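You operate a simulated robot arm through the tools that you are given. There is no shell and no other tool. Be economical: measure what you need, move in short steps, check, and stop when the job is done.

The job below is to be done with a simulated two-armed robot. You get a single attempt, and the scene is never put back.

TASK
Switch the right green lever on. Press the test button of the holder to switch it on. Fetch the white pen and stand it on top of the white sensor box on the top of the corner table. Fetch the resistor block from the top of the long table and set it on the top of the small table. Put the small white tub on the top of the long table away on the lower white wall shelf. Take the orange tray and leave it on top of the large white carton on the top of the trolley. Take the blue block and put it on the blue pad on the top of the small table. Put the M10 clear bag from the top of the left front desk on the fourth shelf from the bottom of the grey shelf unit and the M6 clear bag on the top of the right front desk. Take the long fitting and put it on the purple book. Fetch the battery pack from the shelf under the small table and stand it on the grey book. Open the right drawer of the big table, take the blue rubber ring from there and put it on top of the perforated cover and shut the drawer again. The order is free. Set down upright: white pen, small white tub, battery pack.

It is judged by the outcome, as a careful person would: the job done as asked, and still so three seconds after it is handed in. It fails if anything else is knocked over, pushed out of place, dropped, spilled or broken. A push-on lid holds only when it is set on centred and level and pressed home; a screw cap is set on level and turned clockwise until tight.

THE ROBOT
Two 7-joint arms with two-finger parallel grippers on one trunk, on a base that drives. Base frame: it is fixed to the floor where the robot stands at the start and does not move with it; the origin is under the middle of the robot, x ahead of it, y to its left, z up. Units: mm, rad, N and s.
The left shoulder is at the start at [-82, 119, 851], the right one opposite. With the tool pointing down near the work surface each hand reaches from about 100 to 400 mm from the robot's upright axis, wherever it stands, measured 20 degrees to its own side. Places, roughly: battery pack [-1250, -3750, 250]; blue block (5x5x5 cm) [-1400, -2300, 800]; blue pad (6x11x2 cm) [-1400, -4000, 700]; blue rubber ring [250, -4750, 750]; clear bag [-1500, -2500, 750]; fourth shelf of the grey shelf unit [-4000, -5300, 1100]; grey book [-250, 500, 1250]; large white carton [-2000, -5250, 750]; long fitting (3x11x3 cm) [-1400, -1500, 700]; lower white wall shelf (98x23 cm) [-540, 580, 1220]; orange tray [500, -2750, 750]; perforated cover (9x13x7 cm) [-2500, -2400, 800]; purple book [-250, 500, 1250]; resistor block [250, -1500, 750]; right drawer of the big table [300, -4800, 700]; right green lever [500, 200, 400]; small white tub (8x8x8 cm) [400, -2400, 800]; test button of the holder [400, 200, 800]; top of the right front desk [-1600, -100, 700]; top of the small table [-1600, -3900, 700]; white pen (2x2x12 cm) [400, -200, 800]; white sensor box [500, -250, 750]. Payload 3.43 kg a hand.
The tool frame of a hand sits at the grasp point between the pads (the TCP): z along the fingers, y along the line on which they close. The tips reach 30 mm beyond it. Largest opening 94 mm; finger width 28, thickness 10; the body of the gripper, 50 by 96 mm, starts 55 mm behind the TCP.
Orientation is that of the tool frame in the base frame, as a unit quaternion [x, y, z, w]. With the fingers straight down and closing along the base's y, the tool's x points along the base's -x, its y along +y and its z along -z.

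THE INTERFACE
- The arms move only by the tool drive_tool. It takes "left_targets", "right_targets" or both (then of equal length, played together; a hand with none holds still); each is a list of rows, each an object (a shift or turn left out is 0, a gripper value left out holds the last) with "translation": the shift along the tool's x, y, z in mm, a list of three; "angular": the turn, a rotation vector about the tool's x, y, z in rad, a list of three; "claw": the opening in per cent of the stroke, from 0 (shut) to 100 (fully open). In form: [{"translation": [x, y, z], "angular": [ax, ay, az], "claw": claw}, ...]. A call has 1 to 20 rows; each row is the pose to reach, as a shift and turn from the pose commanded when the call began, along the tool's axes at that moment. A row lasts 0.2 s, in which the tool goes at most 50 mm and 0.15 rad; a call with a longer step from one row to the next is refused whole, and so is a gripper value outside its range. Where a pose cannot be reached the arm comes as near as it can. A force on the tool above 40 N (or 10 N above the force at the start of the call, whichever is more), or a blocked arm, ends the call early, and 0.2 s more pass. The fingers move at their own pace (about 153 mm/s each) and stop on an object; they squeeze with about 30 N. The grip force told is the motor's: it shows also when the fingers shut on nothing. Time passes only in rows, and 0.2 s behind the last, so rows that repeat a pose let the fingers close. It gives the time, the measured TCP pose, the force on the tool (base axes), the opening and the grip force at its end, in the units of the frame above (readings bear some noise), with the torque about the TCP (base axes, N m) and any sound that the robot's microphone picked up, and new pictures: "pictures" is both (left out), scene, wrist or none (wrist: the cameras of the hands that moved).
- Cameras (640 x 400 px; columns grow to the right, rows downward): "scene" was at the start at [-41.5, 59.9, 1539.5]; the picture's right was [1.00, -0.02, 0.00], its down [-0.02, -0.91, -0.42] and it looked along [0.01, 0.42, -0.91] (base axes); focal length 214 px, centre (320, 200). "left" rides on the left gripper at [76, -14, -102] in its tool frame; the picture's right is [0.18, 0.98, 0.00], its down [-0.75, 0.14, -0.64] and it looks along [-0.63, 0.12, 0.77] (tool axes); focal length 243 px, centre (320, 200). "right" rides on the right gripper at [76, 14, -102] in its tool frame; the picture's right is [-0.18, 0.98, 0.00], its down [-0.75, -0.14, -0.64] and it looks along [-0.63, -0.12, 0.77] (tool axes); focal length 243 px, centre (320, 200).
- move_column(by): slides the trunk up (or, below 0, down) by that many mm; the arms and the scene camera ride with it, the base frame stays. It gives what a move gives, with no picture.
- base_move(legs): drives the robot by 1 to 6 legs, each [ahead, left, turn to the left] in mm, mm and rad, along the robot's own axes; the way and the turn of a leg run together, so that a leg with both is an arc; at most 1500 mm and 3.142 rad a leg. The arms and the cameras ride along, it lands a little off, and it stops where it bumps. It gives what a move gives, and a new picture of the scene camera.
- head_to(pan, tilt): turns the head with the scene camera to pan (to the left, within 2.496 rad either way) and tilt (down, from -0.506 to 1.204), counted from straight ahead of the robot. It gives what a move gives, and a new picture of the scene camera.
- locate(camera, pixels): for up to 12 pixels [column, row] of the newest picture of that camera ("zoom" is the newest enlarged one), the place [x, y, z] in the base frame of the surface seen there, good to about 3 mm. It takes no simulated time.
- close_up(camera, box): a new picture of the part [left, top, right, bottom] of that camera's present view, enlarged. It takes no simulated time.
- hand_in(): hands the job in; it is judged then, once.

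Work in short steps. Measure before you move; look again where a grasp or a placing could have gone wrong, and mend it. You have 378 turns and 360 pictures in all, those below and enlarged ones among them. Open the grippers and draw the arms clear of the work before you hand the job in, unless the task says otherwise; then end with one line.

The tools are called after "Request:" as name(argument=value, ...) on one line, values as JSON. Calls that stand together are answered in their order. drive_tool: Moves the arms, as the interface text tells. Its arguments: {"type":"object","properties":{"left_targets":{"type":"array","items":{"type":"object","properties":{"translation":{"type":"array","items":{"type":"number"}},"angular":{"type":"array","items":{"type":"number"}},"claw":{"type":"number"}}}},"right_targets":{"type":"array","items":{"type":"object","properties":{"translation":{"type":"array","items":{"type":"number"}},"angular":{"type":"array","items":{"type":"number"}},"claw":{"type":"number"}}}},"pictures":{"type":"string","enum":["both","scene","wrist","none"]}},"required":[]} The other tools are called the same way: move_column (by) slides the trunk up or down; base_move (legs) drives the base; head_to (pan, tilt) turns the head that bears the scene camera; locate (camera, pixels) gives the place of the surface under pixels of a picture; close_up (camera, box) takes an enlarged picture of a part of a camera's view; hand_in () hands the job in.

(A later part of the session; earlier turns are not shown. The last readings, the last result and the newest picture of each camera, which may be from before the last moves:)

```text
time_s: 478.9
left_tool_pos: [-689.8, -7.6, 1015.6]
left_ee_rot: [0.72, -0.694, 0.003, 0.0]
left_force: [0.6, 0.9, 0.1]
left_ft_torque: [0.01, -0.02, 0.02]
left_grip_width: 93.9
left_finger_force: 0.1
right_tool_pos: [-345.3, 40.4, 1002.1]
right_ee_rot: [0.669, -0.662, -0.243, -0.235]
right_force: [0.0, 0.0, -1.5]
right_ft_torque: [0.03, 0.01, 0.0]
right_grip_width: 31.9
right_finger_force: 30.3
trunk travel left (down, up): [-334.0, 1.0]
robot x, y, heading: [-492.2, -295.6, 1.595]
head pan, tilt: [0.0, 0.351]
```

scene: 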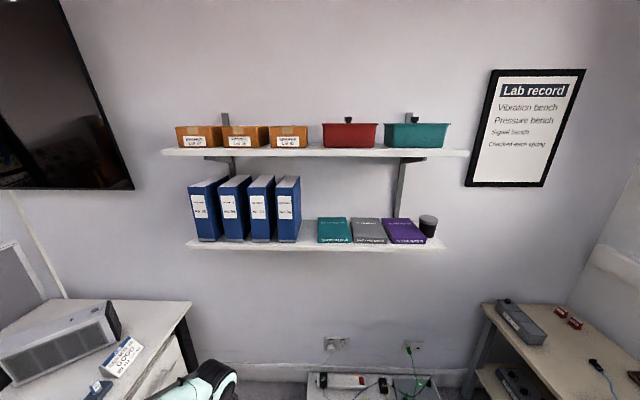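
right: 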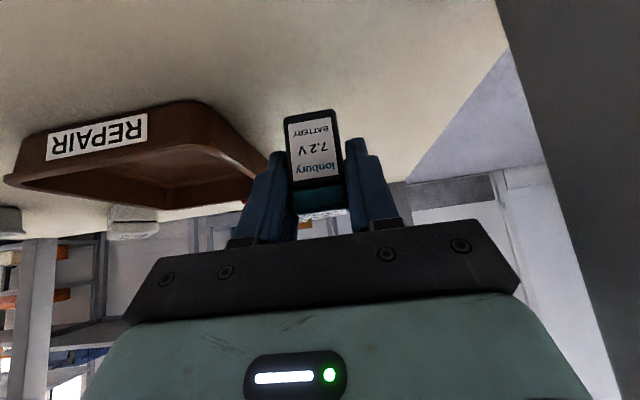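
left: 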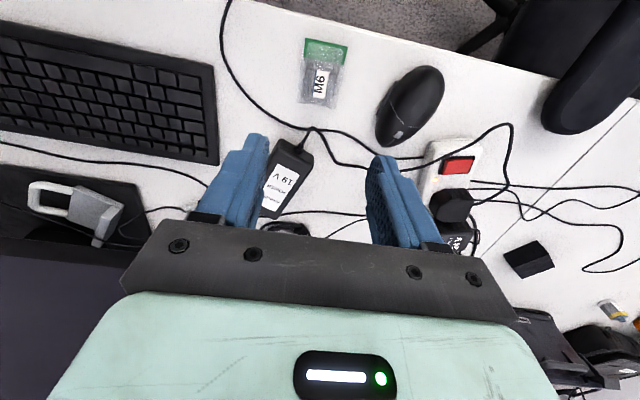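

I enlarge the lower shelf and measure books, free gaps and heights.

Request:
close_up(camera="scene", box=[180, 130, 460, 260])

Request:
locate(camera="scene", pixels=[[370, 225], [354, 240], [386, 240], [353, 220], [382, 220], [400, 230], [309, 246], [309, 235], [190, 245], [440, 245], [320, 156], [428, 235]])

```text
2.29 times, centred on (320, 195) of scene
```

zoom: 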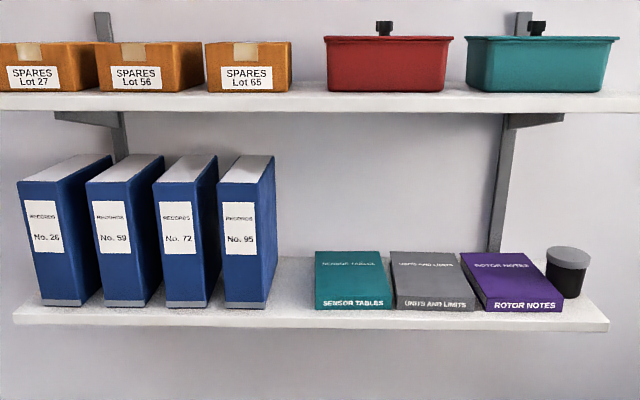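

```text
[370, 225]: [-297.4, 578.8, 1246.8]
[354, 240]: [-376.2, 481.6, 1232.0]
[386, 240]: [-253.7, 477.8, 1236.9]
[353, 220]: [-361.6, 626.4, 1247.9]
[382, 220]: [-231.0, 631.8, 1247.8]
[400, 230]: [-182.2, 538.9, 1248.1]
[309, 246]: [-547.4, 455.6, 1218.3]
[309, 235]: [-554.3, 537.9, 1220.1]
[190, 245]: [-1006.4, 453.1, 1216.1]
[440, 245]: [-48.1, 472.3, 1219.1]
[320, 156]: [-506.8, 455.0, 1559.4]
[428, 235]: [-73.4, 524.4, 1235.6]
```

Shelf: top z 1220, front y 455, upper shelf underside 1555. Grey book top centre ≈[−305,555,1248]. I lower and pull back the left hand, and raise the right hand to z ≈ 1300 here.

Request:
drive_tool(right_targets=[{"translation": [-24, 0, -29]}, {"translation": [-48, 0, -58]}, {"translation": [-72, 0, -87]}, {"translation": [-96, 0, -116]}, {"translation": [-120, 0, -145]}, {"translation": [-144, 0, -174]}, {"translation": [-168, 0, -203]}, {"translation": [-190, 0, -232]}, {"translation": [-190, 0, -232]}], left_targets=[{"translation": [10, 0, 20]}, {"translation": [20, 0, 40]}, {"translation": [30, 0, 60]}, {"translation": [40, 0, 80]}, {"translation": [50, 0, 100]}, {"translation": [60, 0, 120]}, {"translation": [60, 0, 140]}, {"translation": [60, 0, 150]}, {"translation": [60, 0, 150]}], pictures="none")

```text
time_s: 480.9
left_tool_pos: [-686.3, -68.5, 865.9]
left_ee_rot: [0.719, -0.695, 0.002, 0.0]
left_force: [0.0, 0.2, -0.3]
left_ft_torque: [-0.04, -0.01, 0.0]
left_grip_width: 94.2
left_finger_force: 0.0
right_tool_pos: [-345.5, 40.0, 1304.6]
right_ee_rot: [0.671, -0.66, -0.244, -0.234]
right_force: [0.6, 0.2, -0.7]
right_ft_torque: [0.0, 0.01, 0.03]
right_grip_width: 31.8
right_finger_force: 29.7
trunk travel left (down, up): [-334.0, 1.0]
robot x, y, heading: [-491.4, -294.8, 1.591]
head pan, tilt: [0.0, 0.351]
```

The right hand is at z 1305. I drive 420 mm ahead, 40 mm right, straightening.

Request:
base_move(legs=[[420, -40, -0.02]])

Request:
close_up(camera="right", box=[80, 40, 560, 340])

```text
time_s: 483.5
left_tool_pos: [-652.4, 354.2, 866.0]
left_ee_rot: [0.716, -0.698, 0.002, 0.001]
left_force: [0.3, 0.4, 0.1]
left_ft_torque: [0.01, 0.02, -0.01]
left_grip_width: 94.0
left_finger_force: 0.1
right_tool_pos: [-307.7, 458.5, 1303.8]
right_ee_rot: [0.666, -0.665, -0.242, -0.237]
right_force: [0.8, 0.3, 0.0]
right_ft_torque: [0.01, -0.02, 0.01]
right_grip_width: 31.5
right_finger_force: 30.0
trunk travel left (down, up): [-334.0, 1.0]
robot x, y, heading: [-457.9, 121.5, 1.586]
head pan, tilt: [0.0, 0.351]
```

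scene: 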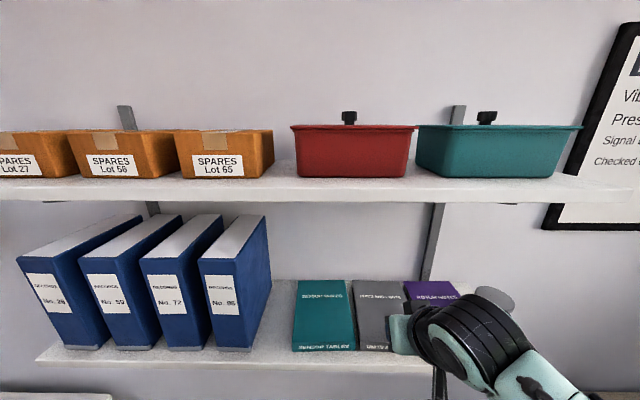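

```text
1.33 times, centred on (320, 190) of right
```

zoom: 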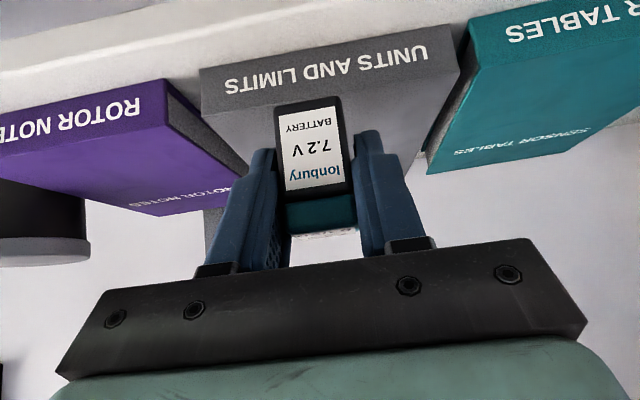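

I measure the grey book's edges, and the gap beside the teal book.

Request:
locate(camera="zoom", pixels=[[212, 110], [455, 70], [400, 130], [235, 150], [420, 165], [205, 225]])

Request:
locate(camera="scene", pixels=[[250, 345], [292, 345], [270, 300], [297, 290], [280, 340], [282, 300], [270, 345], [357, 345], [353, 290], [360, 283]])

```text
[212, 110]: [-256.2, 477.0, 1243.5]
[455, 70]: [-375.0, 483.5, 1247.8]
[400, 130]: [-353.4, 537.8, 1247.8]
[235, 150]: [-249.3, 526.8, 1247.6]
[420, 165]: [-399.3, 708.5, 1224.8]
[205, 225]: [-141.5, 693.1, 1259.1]
```

```text
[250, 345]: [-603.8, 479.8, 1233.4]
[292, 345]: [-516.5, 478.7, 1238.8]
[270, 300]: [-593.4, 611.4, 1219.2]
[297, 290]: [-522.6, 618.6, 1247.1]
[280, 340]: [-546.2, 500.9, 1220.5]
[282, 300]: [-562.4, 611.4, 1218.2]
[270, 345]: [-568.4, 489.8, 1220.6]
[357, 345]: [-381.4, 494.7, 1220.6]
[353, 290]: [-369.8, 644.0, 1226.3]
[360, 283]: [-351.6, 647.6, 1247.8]
```

Grey book spans about x −375…−240, y 480…645. I bring the battery to [−308,545] and down to just above the book.

Request:
drive_tool(right_targets=[{"translation": [-23, 0, 19]}, {"translation": [-46, 0, 38]}, {"translation": [-67, 0, 55.4]}, {"translation": [-63, 0, 60]}, {"translation": [-60, 0, 64]}, {"translation": [-58.5, 0, 65.8]}], pictures="wrist")

```text
time_s: 484.9
left_tool_pos: [-651.9, 354.1, 865.8]
left_ee_rot: [0.715, -0.699, 0.002, 0.001]
left_force: [-0.3, -0.4, 0.0]
left_ft_torque: [0.0, -0.02, -0.02]
left_grip_width: 93.9
left_finger_force: 0.0
right_tool_pos: [-308.7, 545.1, 1290.6]
right_ee_rot: [0.666, -0.665, -0.242, -0.236]
right_force: [-0.4, 0.1, -0.5]
right_ft_torque: [-0.01, 0.02, 0.01]
right_grip_width: 31.8
right_finger_force: 29.7
trunk travel left (down, up): [-334.0, 1.0]
robot x, y, heading: [-456.4, 125.6, 1.585]
head pan, tilt: [0.0, 0.351]
```

right: 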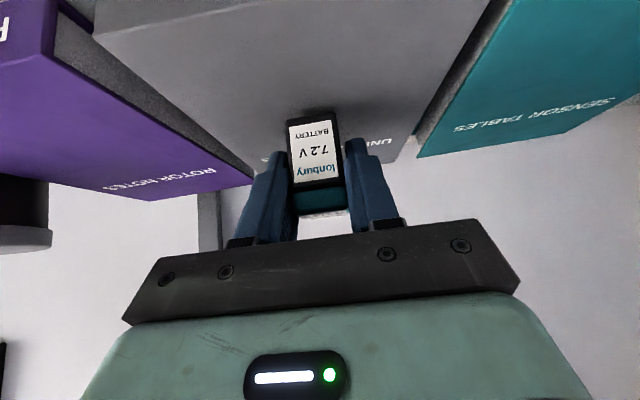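

I lower by 1 mm steps until contact.

Request:
drive_tool(right_targets=[{"translation": [1.3, 0, 1.5]}, {"translation": [1.9, 0, 2.3]}, {"translation": [2.5, 0, 3.1]}, {"translation": [3.2, 0, 3.9]}], pictures="none")

```text
time_s: 485.9
left_tool_pos: [-652.1, 354.1, 865.4]
left_ee_rot: [0.716, -0.698, 0.002, 0.001]
left_force: [-0.5, 0.1, -0.1]
left_ft_torque: [0.01, 0.0, 0.01]
left_grip_width: 93.8
left_finger_force: 0.2
right_tool_pos: [-307.2, 546.7, 1285.5]
right_ee_rot: [0.666, -0.665, -0.242, -0.237]
right_force: [0.3, 0.0, -0.1]
right_ft_torque: [-0.03, -0.04, -0.02]
right_grip_width: 31.9
right_finger_force: 30.2
trunk travel left (down, up): [-334.0, 1.0]
robot x, y, heading: [-458.6, 123.9, 1.584]
head pan, tilt: [0.0, 0.351]
```

Request:
drive_tool(right_targets=[{"translation": [0.6, 0, 0.8]}, {"translation": [1.3, 0, 1.5]}, {"translation": [1.9, 0, 2.3]}], pictures="none")

```text
time_s: 486.7
left_tool_pos: [-651.8, 353.8, 865.6]
left_ee_rot: [0.716, -0.698, 0.002, 0.0]
left_force: [-0.1, -0.3, -0.2]
left_ft_torque: [0.0, 0.01, 0.0]
left_grip_width: 94.2
left_finger_force: 0.1
right_tool_pos: [-307.6, 544.9, 1285.7]
right_ee_rot: [0.665, -0.664, -0.245, -0.238]
right_force: [1.9, 2.2, 20.3]
right_ft_torque: [-0.13, -0.14, 0.03]
right_grip_width: 32.1
right_finger_force: 30.2
trunk travel left (down, up): [-334.0, 1.0]
robot x, y, heading: [-459.2, 120.8, 1.589]
head pan, tilt: [0.0, 0.351]
```

Contact at 20 N. I ease off 1 mm, open, and withdraw along the finger axis.

Request:
drive_tool(right_targets=[{"translation": [-0.8, 0, -1]}, {"translation": [-0.8, 0, -1], "claw": 42}, {"translation": [-0.8, 0, -1], "claw": 55}, {"translation": [-0.8, 0, -1], "claw": 55}, {"translation": [0, 0, -20]}, {"translation": [0, 0, -45]}, {"translation": [0, 0, -75]}, {"translation": [15, 0, -105]}, {"translation": [40, 0, -130]}, {"translation": [40, 0, -130]}], pictures="wrist")

```text
time_s: 488.9
left_tool_pos: [-652.6, 355.0, 866.9]
left_ee_rot: [0.715, -0.699, 0.002, 0.0]
left_force: [-0.2, -0.3, -0.3]
left_ft_torque: [-0.02, 0.0, -0.01]
left_grip_width: 93.9
left_finger_force: 0.1
right_tool_pos: [-307.1, 433.2, 1357.1]
right_ee_rot: [0.666, -0.665, -0.242, -0.236]
right_force: [0.8, -0.8, -1.1]
right_ft_torque: [0.01, 0.01, 0.02]
right_grip_width: 51.5
right_finger_force: 0.1
trunk travel left (down, up): [-334.0, 1.0]
robot x, y, heading: [-456.8, 121.2, 1.583]
head pan, tilt: [0.0, 0.351]
```

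right: 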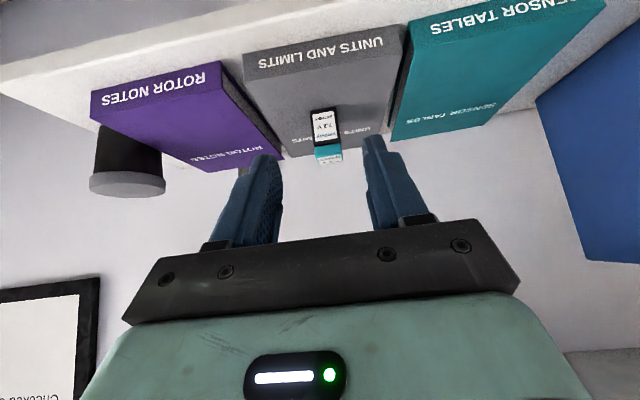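

The battery stands on the grey book. I back off from the shelf, lower the trunk and both hands, and drive down the corridor to the fitting.

Request:
base_move(legs=[[-480, 0, 0]])

Request:
drive_tool(right_targets=[{"translation": [28, 0, 34]}, {"translation": [56, 0, 68]}, {"translation": [84, 0, 102]}, {"translation": [112, 0, 136]}, {"translation": [140, 0, 170]}, {"translation": [168, 0, 204]}, {"translation": [196, 0, 238]}, {"translation": [220, 0, 265], "claw": 100}, {"translation": [220, 0, 265]}], left_targets=[{"translation": [-10, 0, -15]}, {"translation": [-20, 0, -30]}, {"translation": [-30, 0, -45]}, {"translation": [-40, 0, -60]}, {"translation": [-50, 0, -75]}, {"translation": [-60, 0, -90]}, {"translation": [-60, 0, -105]}, {"translation": [-60, 0, -120]}, {"translation": [-60, 0, -120]}], pictures="none")

Request:
base_move(legs=[[0, -210, 0], [-1490, 0, 0], [0, 0, 1.555], [440, 0, 0]])

Request:
head_to(pan=-0.3, tilt=0.7)

```text
time_s: 491.7
left_tool_pos: [-646.0, -125.2, 867.2]
left_ee_rot: [0.716, -0.698, 0.002, 0.001]
left_force: [0.9, -0.1, 0.3]
left_ft_torque: [0.01, 0.04, 0.01]
left_grip_width: 94.1
left_finger_force: 0.1
right_tool_pos: [-300.5, -47.5, 1357.7]
right_ee_rot: [0.666, -0.665, -0.241, -0.236]
right_force: [0.2, -0.4, 0.0]
right_ft_torque: [0.01, -0.02, 0.04]
right_grip_width: 51.8
right_finger_force: 0.1
trunk travel left (down, up): [-334.0, 1.0]
robot x, y, heading: [-451.6, -353.3, 1.583]
head pan, tilt: [0.0, 0.351]
```

scene: 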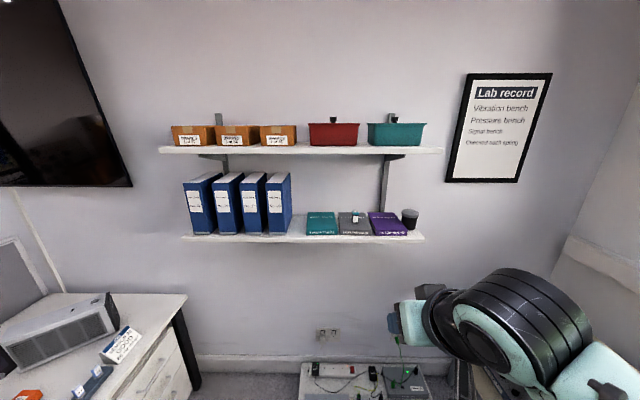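

```text
time_s: 493.7
left_tool_pos: [-646.0, -65.7, 985.1]
left_ee_rot: [0.716, -0.698, 0.001, 0.0]
left_force: [-0.1, 0.5, 0.3]
left_ft_torque: [0.0, 0.0, 0.02]
left_grip_width: 93.8
left_finger_force: 0.0
right_tool_pos: [-304.4, -31.3, 1022.5]
right_ee_rot: [0.666, -0.665, -0.241, -0.235]
right_force: [0.1, -0.1, 0.0]
right_ft_torque: [0.02, 0.0, 0.01]
right_grip_width: 94.2
right_finger_force: 0.1
right hand out of reach, approached as far as the arm can: row 8, 9
trunk travel left (down, up): [-334.0, 1.0]
robot x, y, heading: [-452.7, -358.8, 1.585]
head pan, tilt: [0.0, 0.351]
```

```text
time_s: 509.1
left_tool_pos: [-935.6, -2019.4, 984.9]
left_ee_rot: [1.0, 0.015, 0.002, -0.001]
left_force: [0.5, 0.1, 0.5]
left_ft_torque: [0.01, 0.0, 0.02]
left_grip_width: 93.7
left_finger_force: 0.1
right_tool_pos: [-969.7, -1677.7, 1023.1]
right_ee_rot: [0.942, 0.003, -0.337, 0.004]
right_force: [0.5, -0.1, 0.1]
right_ft_torque: [-0.01, -0.01, -0.02]
right_grip_width: 93.9
right_finger_force: 0.1
trunk travel left (down, up): [-334.0, 1.0]
robot x, y, heading: [-644.0, -1821.4, -3.126]
head pan, tilt: [0.0, 0.351]
```

scene: 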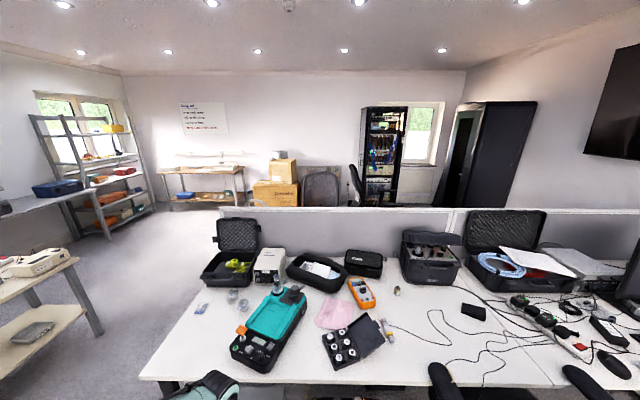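

```text
time_s: 509.9
left_tool_pos: [-935.1, -2018.2, 985.1]
left_ee_rot: [1.0, 0.015, 0.002, -0.001]
left_force: [0.3, -0.7, 0.4]
left_ft_torque: [0.01, 0.02, 0.0]
left_grip_width: 94.2
left_finger_force: 0.1
right_tool_pos: [-969.9, -1677.5, 1024.7]
right_ee_rot: [0.941, 0.004, -0.337, 0.006]
right_force: [-0.3, -0.3, 0.0]
right_ft_torque: [0.0, -0.07, 0.01]
right_grip_width: 93.8
right_finger_force: 0.1
trunk travel left (down, up): [-334.0, 1.0]
robot x, y, heading: [-643.8, -1820.7, -3.126]
head pan, tilt: [-0.3, 0.7]
```

scene: 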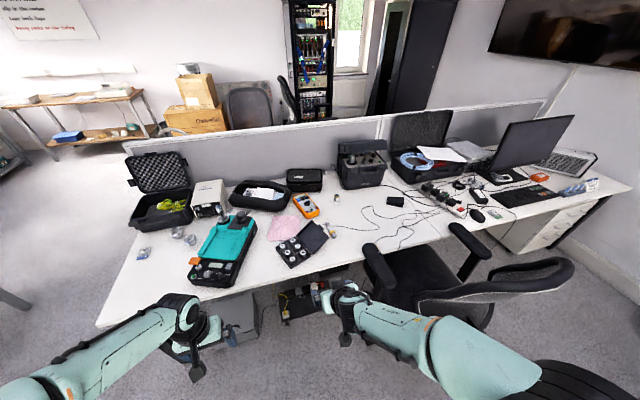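

I enlarge around the fitting at (330,230) and measure it and the chair arm.

Request:
close_up(camera="scene", box=[280, 190, 420, 290])

Request:
locate(camera="zoom", pixels=[[230, 150], [225, 145], [218, 130], [230, 170], [245, 190], [255, 195], [300, 265], [390, 345], [375, 240], [450, 170], [130, 215], [220, 210]])

```text
4.00 times, centred on (350, 240) of scene
```

zoom: 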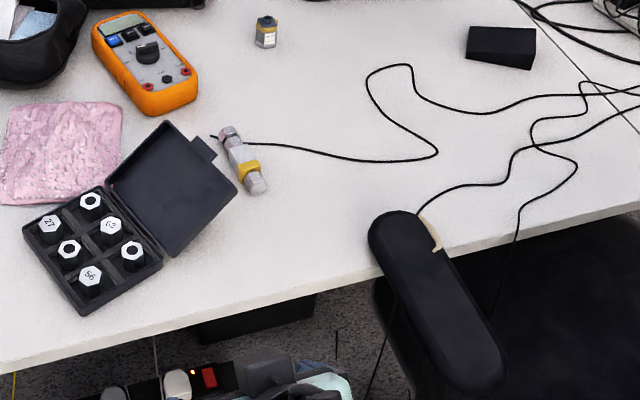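

```text
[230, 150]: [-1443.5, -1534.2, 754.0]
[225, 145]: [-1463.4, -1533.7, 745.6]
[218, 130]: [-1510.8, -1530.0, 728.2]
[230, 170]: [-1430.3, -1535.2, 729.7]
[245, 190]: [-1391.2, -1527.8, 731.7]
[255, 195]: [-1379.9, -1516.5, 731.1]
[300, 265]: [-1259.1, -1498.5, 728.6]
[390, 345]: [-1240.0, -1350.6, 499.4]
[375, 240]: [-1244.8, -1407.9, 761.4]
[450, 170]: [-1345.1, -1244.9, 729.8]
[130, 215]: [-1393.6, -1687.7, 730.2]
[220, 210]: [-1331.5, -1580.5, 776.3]
```

Fitting: far end ≈[−1475,−1530], near end ≈[−1385,−1513], lying nearly along x beside the open case lid. I lower the trunk 60 mm, drive 215 mm closer, and bring the right hand over it.

Request:
move_column(by=-60)

Request:
base_move(legs=[[215, 30, -0.015]])

Request:
drive_tool(right_targets=[{"translation": [-30, -30, 15]}, {"translation": [-60, -60, 30]}, {"translation": [-90, -90, 45]}, {"translation": [-120, -120, 60]}, {"translation": [-135, -150, 75]}, {"translation": [-135, -180, 95]}, {"translation": [-135, -185, 120]}, {"translation": [-135, -185, 120]}], pictures="wrist")

```text
time_s: 510.9
left_tool_pos: [-935.6, -2018.7, 925.7]
left_ee_rot: [1.0, 0.015, 0.002, -0.001]
left_force: [-0.2, 0.2, 0.9]
left_ft_torque: [0.02, 0.02, 0.0]
left_grip_width: 94.0
left_finger_force: 0.0
right_tool_pos: [-970.7, -1676.4, 964.5]
right_ee_rot: [0.941, 0.003, -0.338, 0.005]
right_force: [-0.4, -0.1, 0.3]
right_ft_torque: [-0.01, -0.03, 0.0]
right_grip_width: 94.0
right_finger_force: 0.0
trunk travel left (down, up): [-274.0, 61.0]
robot x, y, heading: [-641.6, -1818.2, -3.119]
head pan, tilt: [-0.3, 0.7]
```

```text
time_s: 512.6
left_tool_pos: [-1149.0, -2048.0, 926.4]
left_ee_rot: [1.0, 0.008, 0.001, 0.0]
left_force: [-1.1, 0.8, 0.0]
left_ft_torque: [-0.01, -0.01, 0.0]
left_grip_width: 93.9
left_finger_force: 0.0
right_tool_pos: [-1179.2, -1704.6, 963.4]
right_ee_rot: [0.941, -0.003, -0.338, 0.002]
right_force: [1.0, -0.1, 0.4]
right_ft_torque: [-0.03, -0.02, -0.01]
right_grip_width: 93.9
right_finger_force: 0.0
trunk travel left (down, up): [-274.0, 61.0]
robot x, y, heading: [-854.3, -1851.8, -3.136]
head pan, tilt: [-0.3, 0.7]
```

scene: 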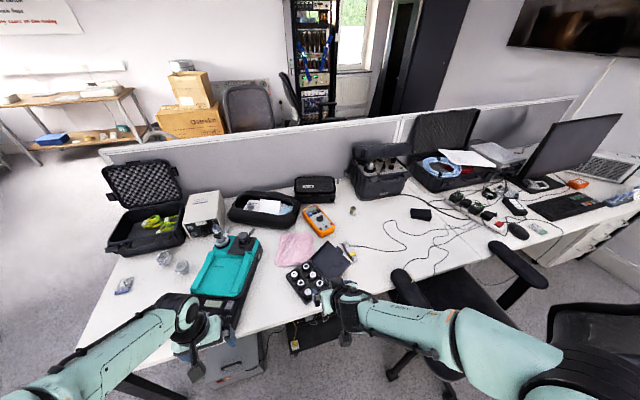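

```text
time_s: 514.4
left_tool_pos: [-1147.7, -2047.0, 925.5]
left_ee_rot: [1.0, 0.009, 0.001, -0.001]
left_force: [0.3, -0.3, 0.0]
left_ft_torque: [0.01, 0.01, -0.01]
left_grip_width: 94.1
left_finger_force: 0.0
right_tool_pos: [-1357.8, -1517.4, 956.2]
right_ee_rot: [0.941, -0.003, -0.338, 0.003]
right_force: [0.3, -0.3, 0.6]
right_ft_torque: [-0.01, 0.02, 0.0]
right_grip_width: 94.1
right_finger_force: 0.0
trunk travel left (down, up): [-274.0, 61.0]
robot x, y, heading: [-852.1, -1854.4, -3.135]
head pan, tilt: [-0.3, 0.7]
```

right: 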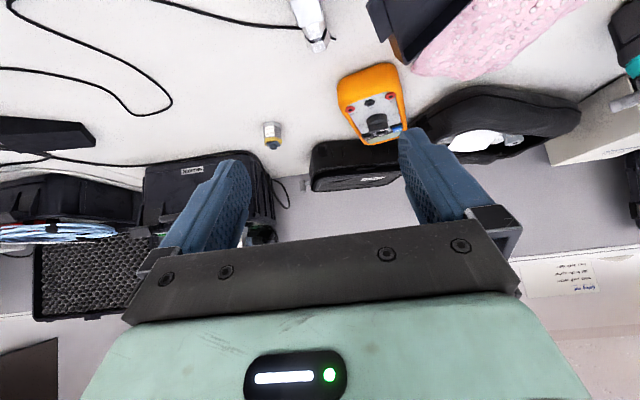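

I take a fresh head view of the fitting.

Request:
head_to(pan=-0.5, tilt=0.85)

Request:
close_up(camera="scene", box=[230, 150, 390, 250])

```text
time_s: 515.1
left_tool_pos: [-1148.7, -2048.1, 924.1]
left_ee_rot: [1.0, 0.008, 0.001, -0.001]
left_force: [-1.0, 0.5, 0.3]
left_ft_torque: [-0.01, -0.01, -0.03]
left_grip_width: 94.2
left_finger_force: 0.1
right_tool_pos: [-1358.1, -1517.1, 955.1]
right_ee_rot: [0.941, -0.002, -0.337, 0.003]
right_force: [-0.8, -0.3, 0.2]
right_ft_torque: [-0.01, 0.0, 0.03]
right_grip_width: 94.2
right_finger_force: 0.1
trunk travel left (down, up): [-274.0, 61.0]
robot x, y, heading: [-857.8, -1853.1, -3.138]
head pan, tilt: [-0.499, 0.85]
```

scene: 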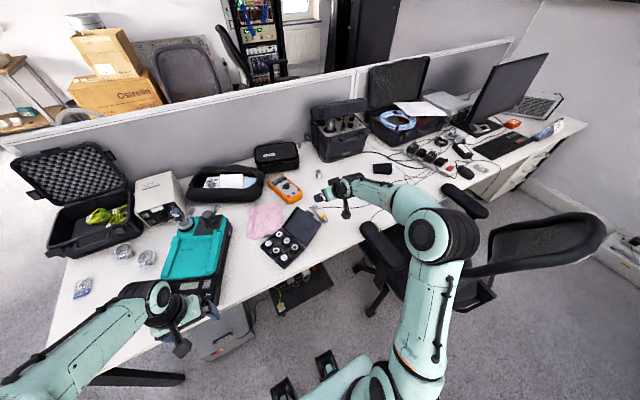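

```text
4.00 times, centred on (310, 200) of scene
```

zoom: 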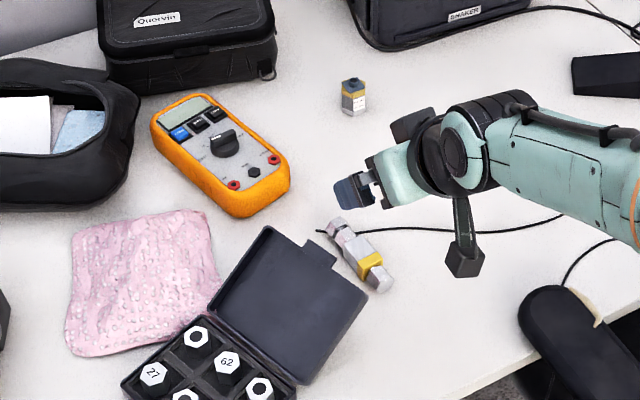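

Request:
locate(camera="zoom", pixels=[[335, 222], [345, 240], [358, 258], [370, 268], [383, 286], [325, 232], [365, 310], [340, 275], [350, 285], [320, 231]])

Request:
close_up(camera="scene", box=[300, 195, 340, 225])

```text
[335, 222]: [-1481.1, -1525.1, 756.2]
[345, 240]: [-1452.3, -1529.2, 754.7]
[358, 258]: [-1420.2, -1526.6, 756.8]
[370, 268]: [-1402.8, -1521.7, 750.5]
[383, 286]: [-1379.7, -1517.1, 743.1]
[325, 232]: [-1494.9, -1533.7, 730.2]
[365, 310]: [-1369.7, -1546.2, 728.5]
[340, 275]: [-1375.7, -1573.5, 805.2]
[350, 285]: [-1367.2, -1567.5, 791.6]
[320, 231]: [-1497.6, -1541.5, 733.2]
```

```text
13.33 times, centred on (320, 210) of scene
```

zoom: 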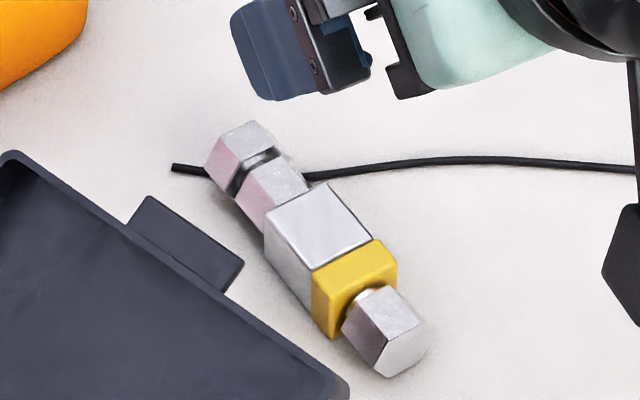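

The fitting's body centre is ≈[−1432,−1526], top 756; the case lid edge (z≈805) is at y≈−1570. I reduce the pitch to 0.35 rad and come above it with a narrow opening.

Request:
drive_tool(right_targets=[{"translation": [5, 2, 28], "angular": [0, 0.07, 0], "claw": 52}, {"translation": [10, 4, 56], "angular": [0, 0.14, 0]}, {"translation": [15, 6, 84], "angular": [0, 0.21, 0]}, {"translation": [20, 8, 112], "angular": [0, 0.28, 0]}, {"translation": [24, 8, 135], "angular": [0, 0.34, 0]}, {"translation": [24, 8, 135], "angular": [0, 0.34, 0]}], pictures="wrist")

Request:
close_up(camera="right", box=[160, 20, 480, 220])

```text
time_s: 516.5
left_tool_pos: [-1148.7, -2047.6, 924.9]
left_ee_rot: [1.0, 0.008, 0.001, -0.001]
left_force: [0.1, -0.1, -0.5]
left_ft_torque: [-0.01, -0.01, -0.03]
left_grip_width: 94.4
left_finger_force: 0.0
right_tool_pos: [-1425.0, -1526.7, 837.7]
right_ee_rot: [0.985, -0.004, -0.173, 0.002]
right_force: [1.0, -0.3, -0.4]
right_ft_torque: [0.03, 0.0, 0.01]
right_grip_width: 49.1
right_finger_force: 0.0
trunk travel left (down, up): [-274.0, 61.0]
robot x, y, heading: [-856.6, -1856.9, -3.136]
head pan, tilt: [-0.499, 0.85]
```

right: 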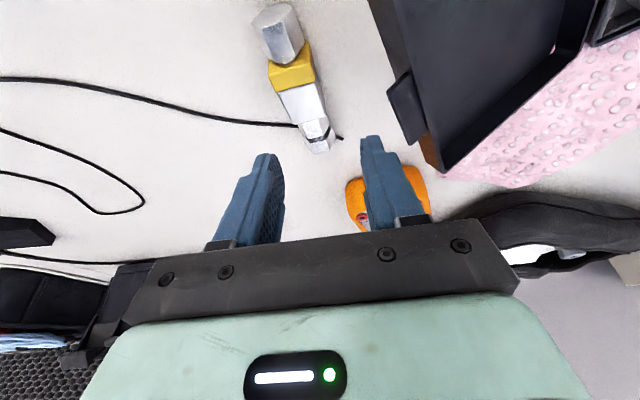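

```text
2.00 times, centred on (320, 120) of right
```

zoom: 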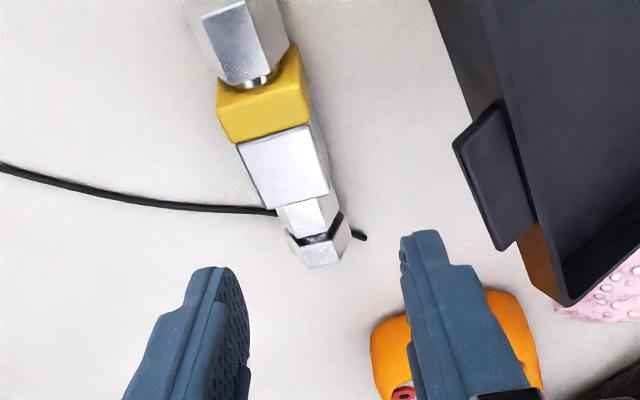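

Request:
locate(camera="zoom", pixels=[[265, 115], [285, 165], [245, 150], [325, 155], [240, 50], [315, 240], [470, 150], [500, 240], [455, 60], [520, 100]])

```text
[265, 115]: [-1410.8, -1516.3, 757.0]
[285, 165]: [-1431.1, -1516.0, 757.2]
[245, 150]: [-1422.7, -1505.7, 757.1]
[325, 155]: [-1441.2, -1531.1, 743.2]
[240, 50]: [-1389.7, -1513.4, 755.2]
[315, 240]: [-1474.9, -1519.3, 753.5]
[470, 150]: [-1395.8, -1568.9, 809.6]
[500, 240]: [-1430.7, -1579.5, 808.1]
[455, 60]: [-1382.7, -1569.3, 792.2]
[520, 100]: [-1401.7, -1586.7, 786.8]
```

By the close view the fitting's axis is at y≈−1517, lid tab at y≈−1569. I shift 12 mm right, descend to TCP z 767, and grip.

Request:
drive_tool(right_targets=[{"translation": [0, -12, 5]}, {"translation": [6, -12, 25]}, {"translation": [13, -12, 45]}, {"translation": [18, -12, 60]}, {"translation": [21.5, -12, 68]}, {"translation": [21.5, -12, 68]}], pictures="wrist")

```text
time_s: 517.9
left_tool_pos: [-1148.3, -2047.5, 925.3]
left_ee_rot: [1.0, 0.008, 0.002, -0.001]
left_force: [-0.3, -0.3, -0.3]
left_ft_torque: [0.04, 0.01, 0.01]
left_grip_width: 94.2
left_finger_force: 0.1
right_tool_pos: [-1428.3, -1515.0, 763.6]
right_ee_rot: [0.985, -0.004, -0.174, 0.002]
right_force: [0.2, 0.1, -0.5]
right_ft_torque: [0.02, -0.03, 0.01]
right_grip_width: 48.9
right_finger_force: 0.0
trunk travel left (down, up): [-274.0, 61.0]
robot x, y, heading: [-855.3, -1855.5, -3.138]
head pan, tilt: [-0.499, 0.85]
```

right: 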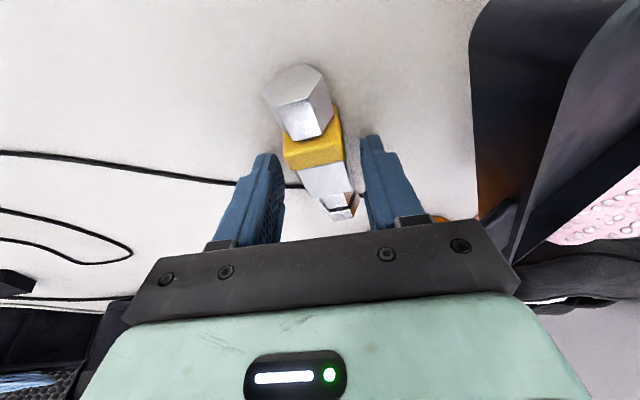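

I close on the fitting and lift.

Request:
drive_tool(right_targets=[{"claw": 0}, {"claw": 0}, {"claw": 0}, {"translation": [-5, 0, -20]}, {"translation": [-15, -3, -50]}, {"translation": [-25, -5, -85]}, {"translation": [-25, -5, -125]}, {"translation": [-25, -5, -125]}], pictures="wrist")

```text
time_s: 519.7
left_tool_pos: [-1148.4, -2047.8, 924.4]
left_ee_rot: [1.0, 0.007, 0.002, 0.0]
left_force: [-0.2, -0.6, -0.7]
left_ft_torque: [0.0, 0.0, -0.01]
left_grip_width: 94.0
left_finger_force: 0.0
right_tool_pos: [-1409.2, -1509.6, 891.9]
right_ee_rot: [0.985, -0.004, -0.173, 0.003]
right_force: [-1.0, 0.1, -1.5]
right_ft_torque: [-0.01, 0.0, -0.01]
right_grip_width: 29.2
right_finger_force: 30.3
trunk travel left (down, up): [-274.0, 61.0]
robot x, y, heading: [-855.2, -1851.6, -3.137]
head pan, tilt: [-0.499, 0.85]
```

right: 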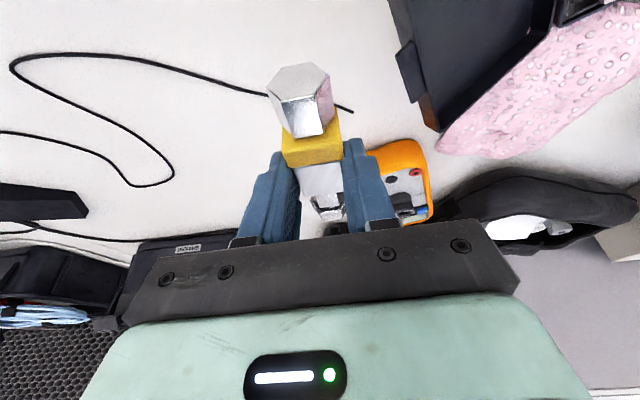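

Fitting held (29 mm). I draw the hand back to the carry position.

Request:
drive_tool(right_targets=[{"translation": [0, 5, -40]}, {"translation": [25, 25, -60]}, {"translation": [55, 45, -75]}, {"translation": [85, 70, -90]}, {"translation": [115, 95, -103]}, {"translation": [145, 120, -115]}, {"translation": [175, 145, -126]}, {"translation": [199, 170, -136]}, {"translation": [199, 170, -136]}], pictures="none")

Request:
base_move(legs=[[-400, 0, 0], [0, 0, 3.14]])

```text
time_s: 521.7
left_tool_pos: [-1148.9, -2047.1, 926.0]
left_ee_rot: [1.0, 0.007, 0.002, -0.001]
left_force: [-0.3, -0.4, 0.1]
left_ft_torque: [0.0, -0.01, 0.03]
left_grip_width: 94.2
left_finger_force: 0.2
right_tool_pos: [-1176.7, -1681.1, 951.5]
right_ee_rot: [0.985, -0.004, -0.174, 0.003]
right_force: [-0.5, 0.4, -1.4]
right_ft_torque: [0.02, -0.03, -0.02]
right_grip_width: 29.3
right_finger_force: 29.5
trunk travel left (down, up): [-274.0, 61.0]
robot x, y, heading: [-855.2, -1855.3, -3.134]
head pan, tilt: [-0.499, 0.85]
```

```text
time_s: 531.5
left_tool_pos: [-159.7, -1660.6, 926.2]
left_ee_rot: [-0.003, 1.0, -0.001, -0.002]
left_force: [-1.4, 0.6, -0.4]
left_ft_torque: [-0.02, -0.02, 0.04]
left_grip_width: 93.9
left_finger_force: 0.1
right_tool_pos: [-133.9, -2025.9, 950.6]
right_ee_rot: [0.008, 0.985, 0.002, 0.172]
right_force: [-0.5, -1.0, -2.4]
right_ft_torque: [0.0, 0.02, 0.01]
right_grip_width: 29.3
right_finger_force: 30.4
trunk travel left (down, up): [-274.0, 61.0]
robot x, y, heading: [-456.5, -1847.8, -0.011]
head pan, tilt: [-0.499, 0.85]
```

scene: 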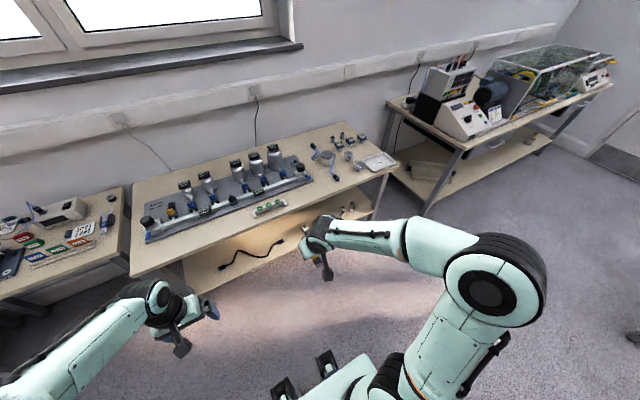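

Now facing +x. I drive to the tub: 735 mm right and 380 mm ahead, then look.

Request:
base_move(legs=[[0, -735, 0.011], [370, 0, 0]])

Request:
head_to(pan=0.25, tilt=0.8)

Request:
close_up(camera="scene", box=[250, 160, 410, 280])

```text
time_s: 540.2
left_tool_pos: [205.6, -2381.3, 924.1]
left_ee_rot: [-0.006, 1.0, -0.001, -0.002]
left_force: [0.2, 0.0, -1.0]
left_ft_torque: [-0.01, 0.03, 0.02]
left_grip_width: 93.8
left_finger_force: 0.1
right_tool_pos: [234.5, -2747.7, 950.7]
right_ee_rot: [0.004, 0.985, 0.002, 0.173]
right_force: [-0.8, -0.6, -1.9]
right_ft_torque: [0.01, 0.03, -0.01]
right_grip_width: 29.3
right_finger_force: 30.0
trunk travel left (down, up): [-274.0, 61.0]
robot x, y, heading: [-91.2, -2574.8, 0.004]
head pan, tilt: [-0.499, 0.85]
```

scene: 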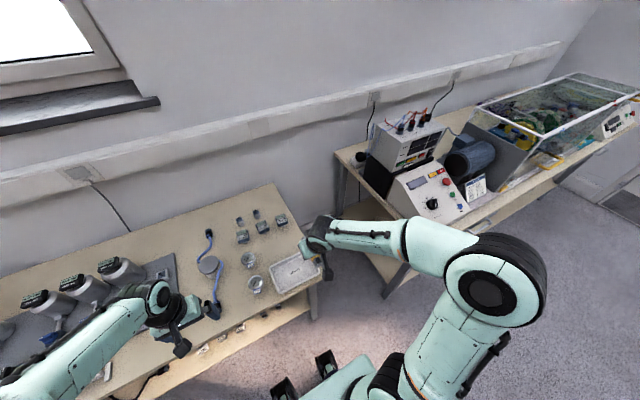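

```text
time_s: 541.4
left_tool_pos: [205.5, -2381.8, 925.1]
left_ee_rot: [-0.006, 1.0, 0.0, -0.001]
left_force: [0.2, 0.3, -0.6]
left_ft_torque: [-0.01, 0.01, -0.04]
left_grip_width: 94.1
left_finger_force: 0.1
right_tool_pos: [232.9, -2747.9, 951.4]
right_ee_rot: [0.005, 0.985, 0.002, 0.172]
right_force: [0.5, -0.1, -2.4]
right_ft_torque: [-0.02, 0.05, -0.02]
right_grip_width: 29.2
right_finger_force: 30.1
trunk travel left (down, up): [-274.0, 61.0]
robot x, y, heading: [-90.5, -2571.9, 0.001]
head pan, tilt: [0.25, 0.799]
```

scene: 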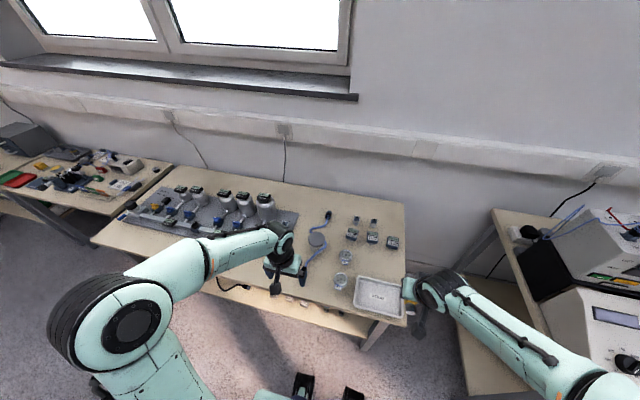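

```text
3.33 times, centred on (330, 220) of scene
```

zoom: 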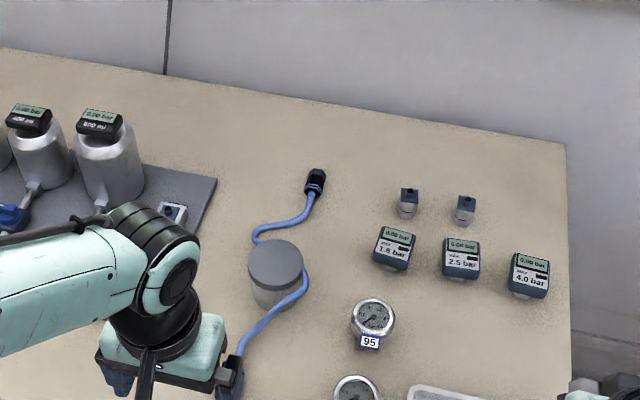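

The tub is the grey-lidded cylinder with a cable curling round it. I measure it.

Request:
locate(camera="zoom", pixels=[[251, 262], [299, 262], [275, 243], [275, 280], [275, 262], [265, 302], [285, 305], [306, 280], [257, 236], [240, 345]])

```text
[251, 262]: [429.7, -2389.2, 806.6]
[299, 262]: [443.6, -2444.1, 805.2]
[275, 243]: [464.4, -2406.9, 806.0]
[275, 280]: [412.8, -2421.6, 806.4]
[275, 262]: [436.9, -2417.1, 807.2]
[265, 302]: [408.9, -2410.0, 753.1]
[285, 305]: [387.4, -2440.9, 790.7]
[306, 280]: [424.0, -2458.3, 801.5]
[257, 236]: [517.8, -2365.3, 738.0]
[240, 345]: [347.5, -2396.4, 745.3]
```

The lid is ~60 mm wide at [437,−2416], top 806; the cable arcs near its right side at z≈800. I bring the left wrist camera closer for a better look.

Request:
drive_tool(left_targets=[{"translation": [-45, -10, 0]}, {"translation": [-90, -20, 0]}, {"translation": [-130, -30, 0]}, {"translation": [-170, -35, 0]}, {"translation": [-170, -35, 0]}], pictures="wrist")

Request:
close_up(camera="left", box=[220, 40, 460, 190])

```text
time_s: 542.5
left_tool_pos: [376.0, -2416.6, 924.9]
left_ee_rot: [-0.006, 1.0, -0.001, -0.001]
left_force: [0.5, 1.0, 0.5]
left_ft_torque: [0.02, -0.05, 0.03]
left_grip_width: 93.9
left_finger_force: 0.2
right_tool_pos: [233.2, -2747.0, 952.2]
right_ee_rot: [0.004, 0.985, 0.002, 0.174]
right_force: [1.0, -1.1, -2.4]
right_ft_torque: [0.0, 0.0, 0.01]
right_grip_width: 29.3
right_finger_force: 29.7
trunk travel left (down, up): [-274.0, 61.0]
robot x, y, heading: [-88.8, -2572.9, -0.001]
head pan, tilt: [0.25, 0.799]
```

left: 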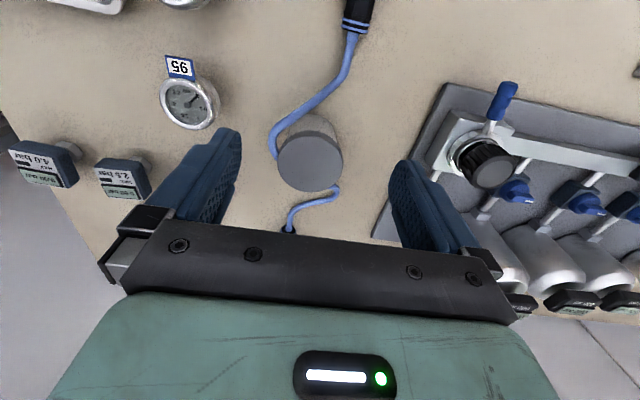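

```text
2.67 times, centred on (340, 115) of left
```

zoom: 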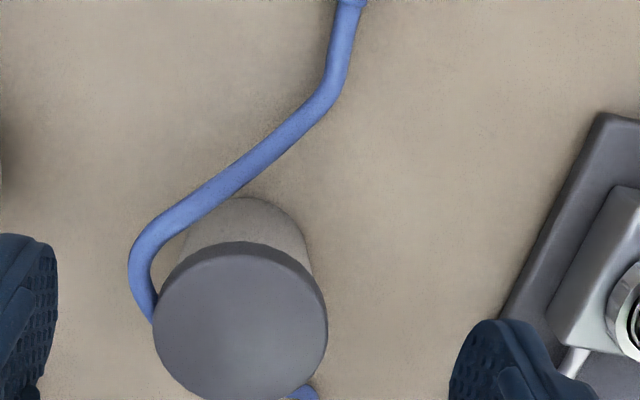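

Request:
locate(camera="zoom", pixels=[[148, 300], [135, 255], [170, 215], [240, 175], [320, 100], [305, 392], [240, 320], [155, 330], [326, 330], [240, 245], [245, 210], [200, 225]])

```text
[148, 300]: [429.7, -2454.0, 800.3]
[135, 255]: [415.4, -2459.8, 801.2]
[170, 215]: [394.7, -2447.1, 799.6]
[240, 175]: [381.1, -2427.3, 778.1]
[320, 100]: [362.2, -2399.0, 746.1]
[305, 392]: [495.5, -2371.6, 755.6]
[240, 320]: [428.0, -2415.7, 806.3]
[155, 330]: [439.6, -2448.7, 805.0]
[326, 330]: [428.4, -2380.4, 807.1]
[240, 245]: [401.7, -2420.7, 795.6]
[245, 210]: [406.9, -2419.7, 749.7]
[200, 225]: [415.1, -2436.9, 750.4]
```

The cable hugs the tub's right side at lid height, so I will lift the tub by front/back fingers (hand yawed 90°), set it on a clear spot, and regrasp it for the shelf. I turn the left hand −90°.

Request:
drive_tool(left_targets=[{"translation": [-10, 0, 0], "angular": [0, 0, -0.14], "claw": 83}, {"translation": [-20, 0, 0], "angular": [0, 0, -0.28]}, {"translation": [-30, 0, 0], "angular": [0, 0, -0.42]}, {"translation": [-40, 0, 0], "angular": [0, 0, -0.56]}, {"translation": [-50, 2, 0], "angular": [0, 0, -0.7]}, {"translation": [-61, 5, 0], "angular": [0, 0, -0.84]}, {"translation": [-61, 5, 0], "angular": [0, 0, -0.98]}, {"translation": [-61, 5, 0], "angular": [0, 0, -1.12]}, {"translation": [-61, 5, 0], "angular": [0, 0, -1.26]}, {"translation": [-61, 5, 0], "angular": [0, 0, -1.4]}, {"translation": [-61, 5, 10], "angular": [0, 0, -1.5]}, {"translation": [-61, 5, 30], "angular": [0, 0, -1.571]}, {"translation": [-61, 5, 50], "angular": [0, 0, -1.571]}], pictures="wrist")

```text
time_s: 545.4
left_tool_pos: [436.7, -2407.4, 874.4]
left_ee_rot: [0.712, -0.702, 0.0, 0.002]
left_force: [0.0, -0.2, -0.5]
left_ft_torque: [-0.01, 0.02, 0.01]
left_grip_width: 77.8
left_finger_force: 0.0
right_tool_pos: [232.6, -2748.6, 951.2]
right_ee_rot: [0.005, 0.985, 0.003, 0.173]
right_force: [0.7, 0.4, -2.3]
right_ft_torque: [0.0, 0.02, -0.01]
right_grip_width: 29.2
right_finger_force: 30.3
trunk travel left (down, up): [-274.0, 61.0]
robot x, y, heading: [-87.9, -2573.0, -0.001]
head pan, tilt: [0.25, 0.799]
```

left: 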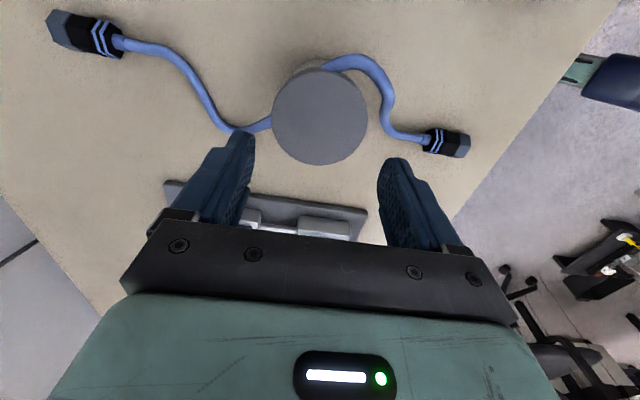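

I measure the lid and cable from this side.

Request:
locate(camera="left", pixels=[[274, 118], [364, 118], [320, 74], [320, 160], [320, 118], [262, 122], [385, 95], [240, 128], [330, 62], [375, 70]])

```text
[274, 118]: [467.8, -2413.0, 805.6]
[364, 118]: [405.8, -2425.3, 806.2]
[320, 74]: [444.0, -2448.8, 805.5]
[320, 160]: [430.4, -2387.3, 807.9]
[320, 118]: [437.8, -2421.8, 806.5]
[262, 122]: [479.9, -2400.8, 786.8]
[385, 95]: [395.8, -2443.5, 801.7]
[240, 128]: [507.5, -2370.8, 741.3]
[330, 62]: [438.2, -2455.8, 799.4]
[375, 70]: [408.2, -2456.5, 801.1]
```

The cable hugs the lid at z 787–801 at back and right. I'll grip just the lid rim front/back with tips at z ≈ 797 (TCP 827), above the cable there, and lift slowly.

Request:
drive_tool(left_targets=[{"translation": [7, 0, 20]}, {"translation": [7, 0, 38]}, {"translation": [7, 0, 47]}, {"translation": [7, 0, 47], "claw": 0}, {"translation": [7, 0, 47], "claw": 0}, {"translation": [7, 0, 47], "claw": 0}, {"translation": [7, 0, 40]}, {"translation": [7, 0, 30]}, {"translation": [7, 0, 15]}, {"translation": [7, 0, 15]}], pictures="wrist")

```text
time_s: 547.5
left_tool_pos: [436.5, -2416.7, 859.2]
left_ee_rot: [0.711, -0.703, -0.001, 0.002]
left_force: [-0.1, 0.1, -1.0]
left_ft_torque: [0.03, 0.0, -0.01]
left_grip_width: 68.6
left_finger_force: 29.7
right_tool_pos: [233.0, -2747.3, 951.3]
right_ee_rot: [0.005, 0.985, 0.002, 0.172]
right_force: [0.2, -0.4, -3.0]
right_ft_torque: [0.0, 0.05, 0.01]
right_grip_width: 29.7
right_finger_force: 29.6
trunk travel left (down, up): [-274.0, 61.0]
robot x, y, heading: [-88.9, -2573.2, 0.004]
head pan, tilt: [0.25, 0.799]
```

left: 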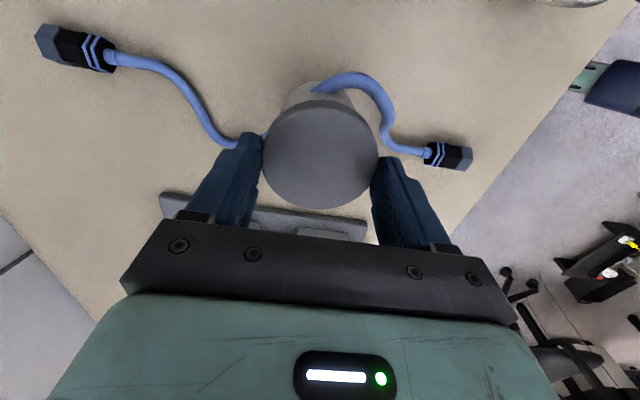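

I check whether the tub body came up with the lid.

Request:
locate(camera="left", pixels=[[300, 97], [308, 88], [320, 150], [345, 85], [330, 78], [290, 105]])

Request:
close_up(camera="left", box=[220, 50, 420, 220])

```text
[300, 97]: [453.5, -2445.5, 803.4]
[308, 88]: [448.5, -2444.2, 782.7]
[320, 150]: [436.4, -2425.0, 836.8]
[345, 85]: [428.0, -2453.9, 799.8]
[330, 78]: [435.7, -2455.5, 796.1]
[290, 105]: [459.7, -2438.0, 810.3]
```

```text
2.35 times, centred on (320, 135) of left
```

zoom: 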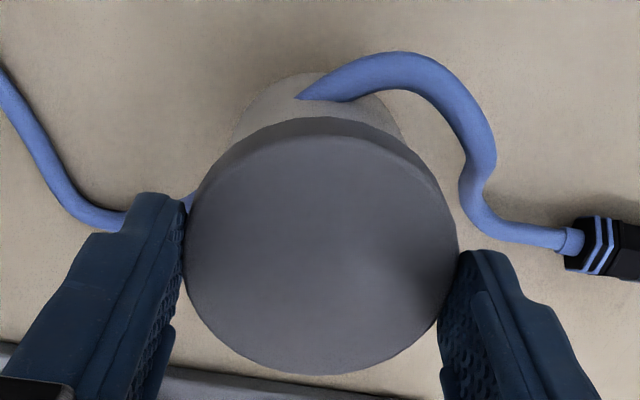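

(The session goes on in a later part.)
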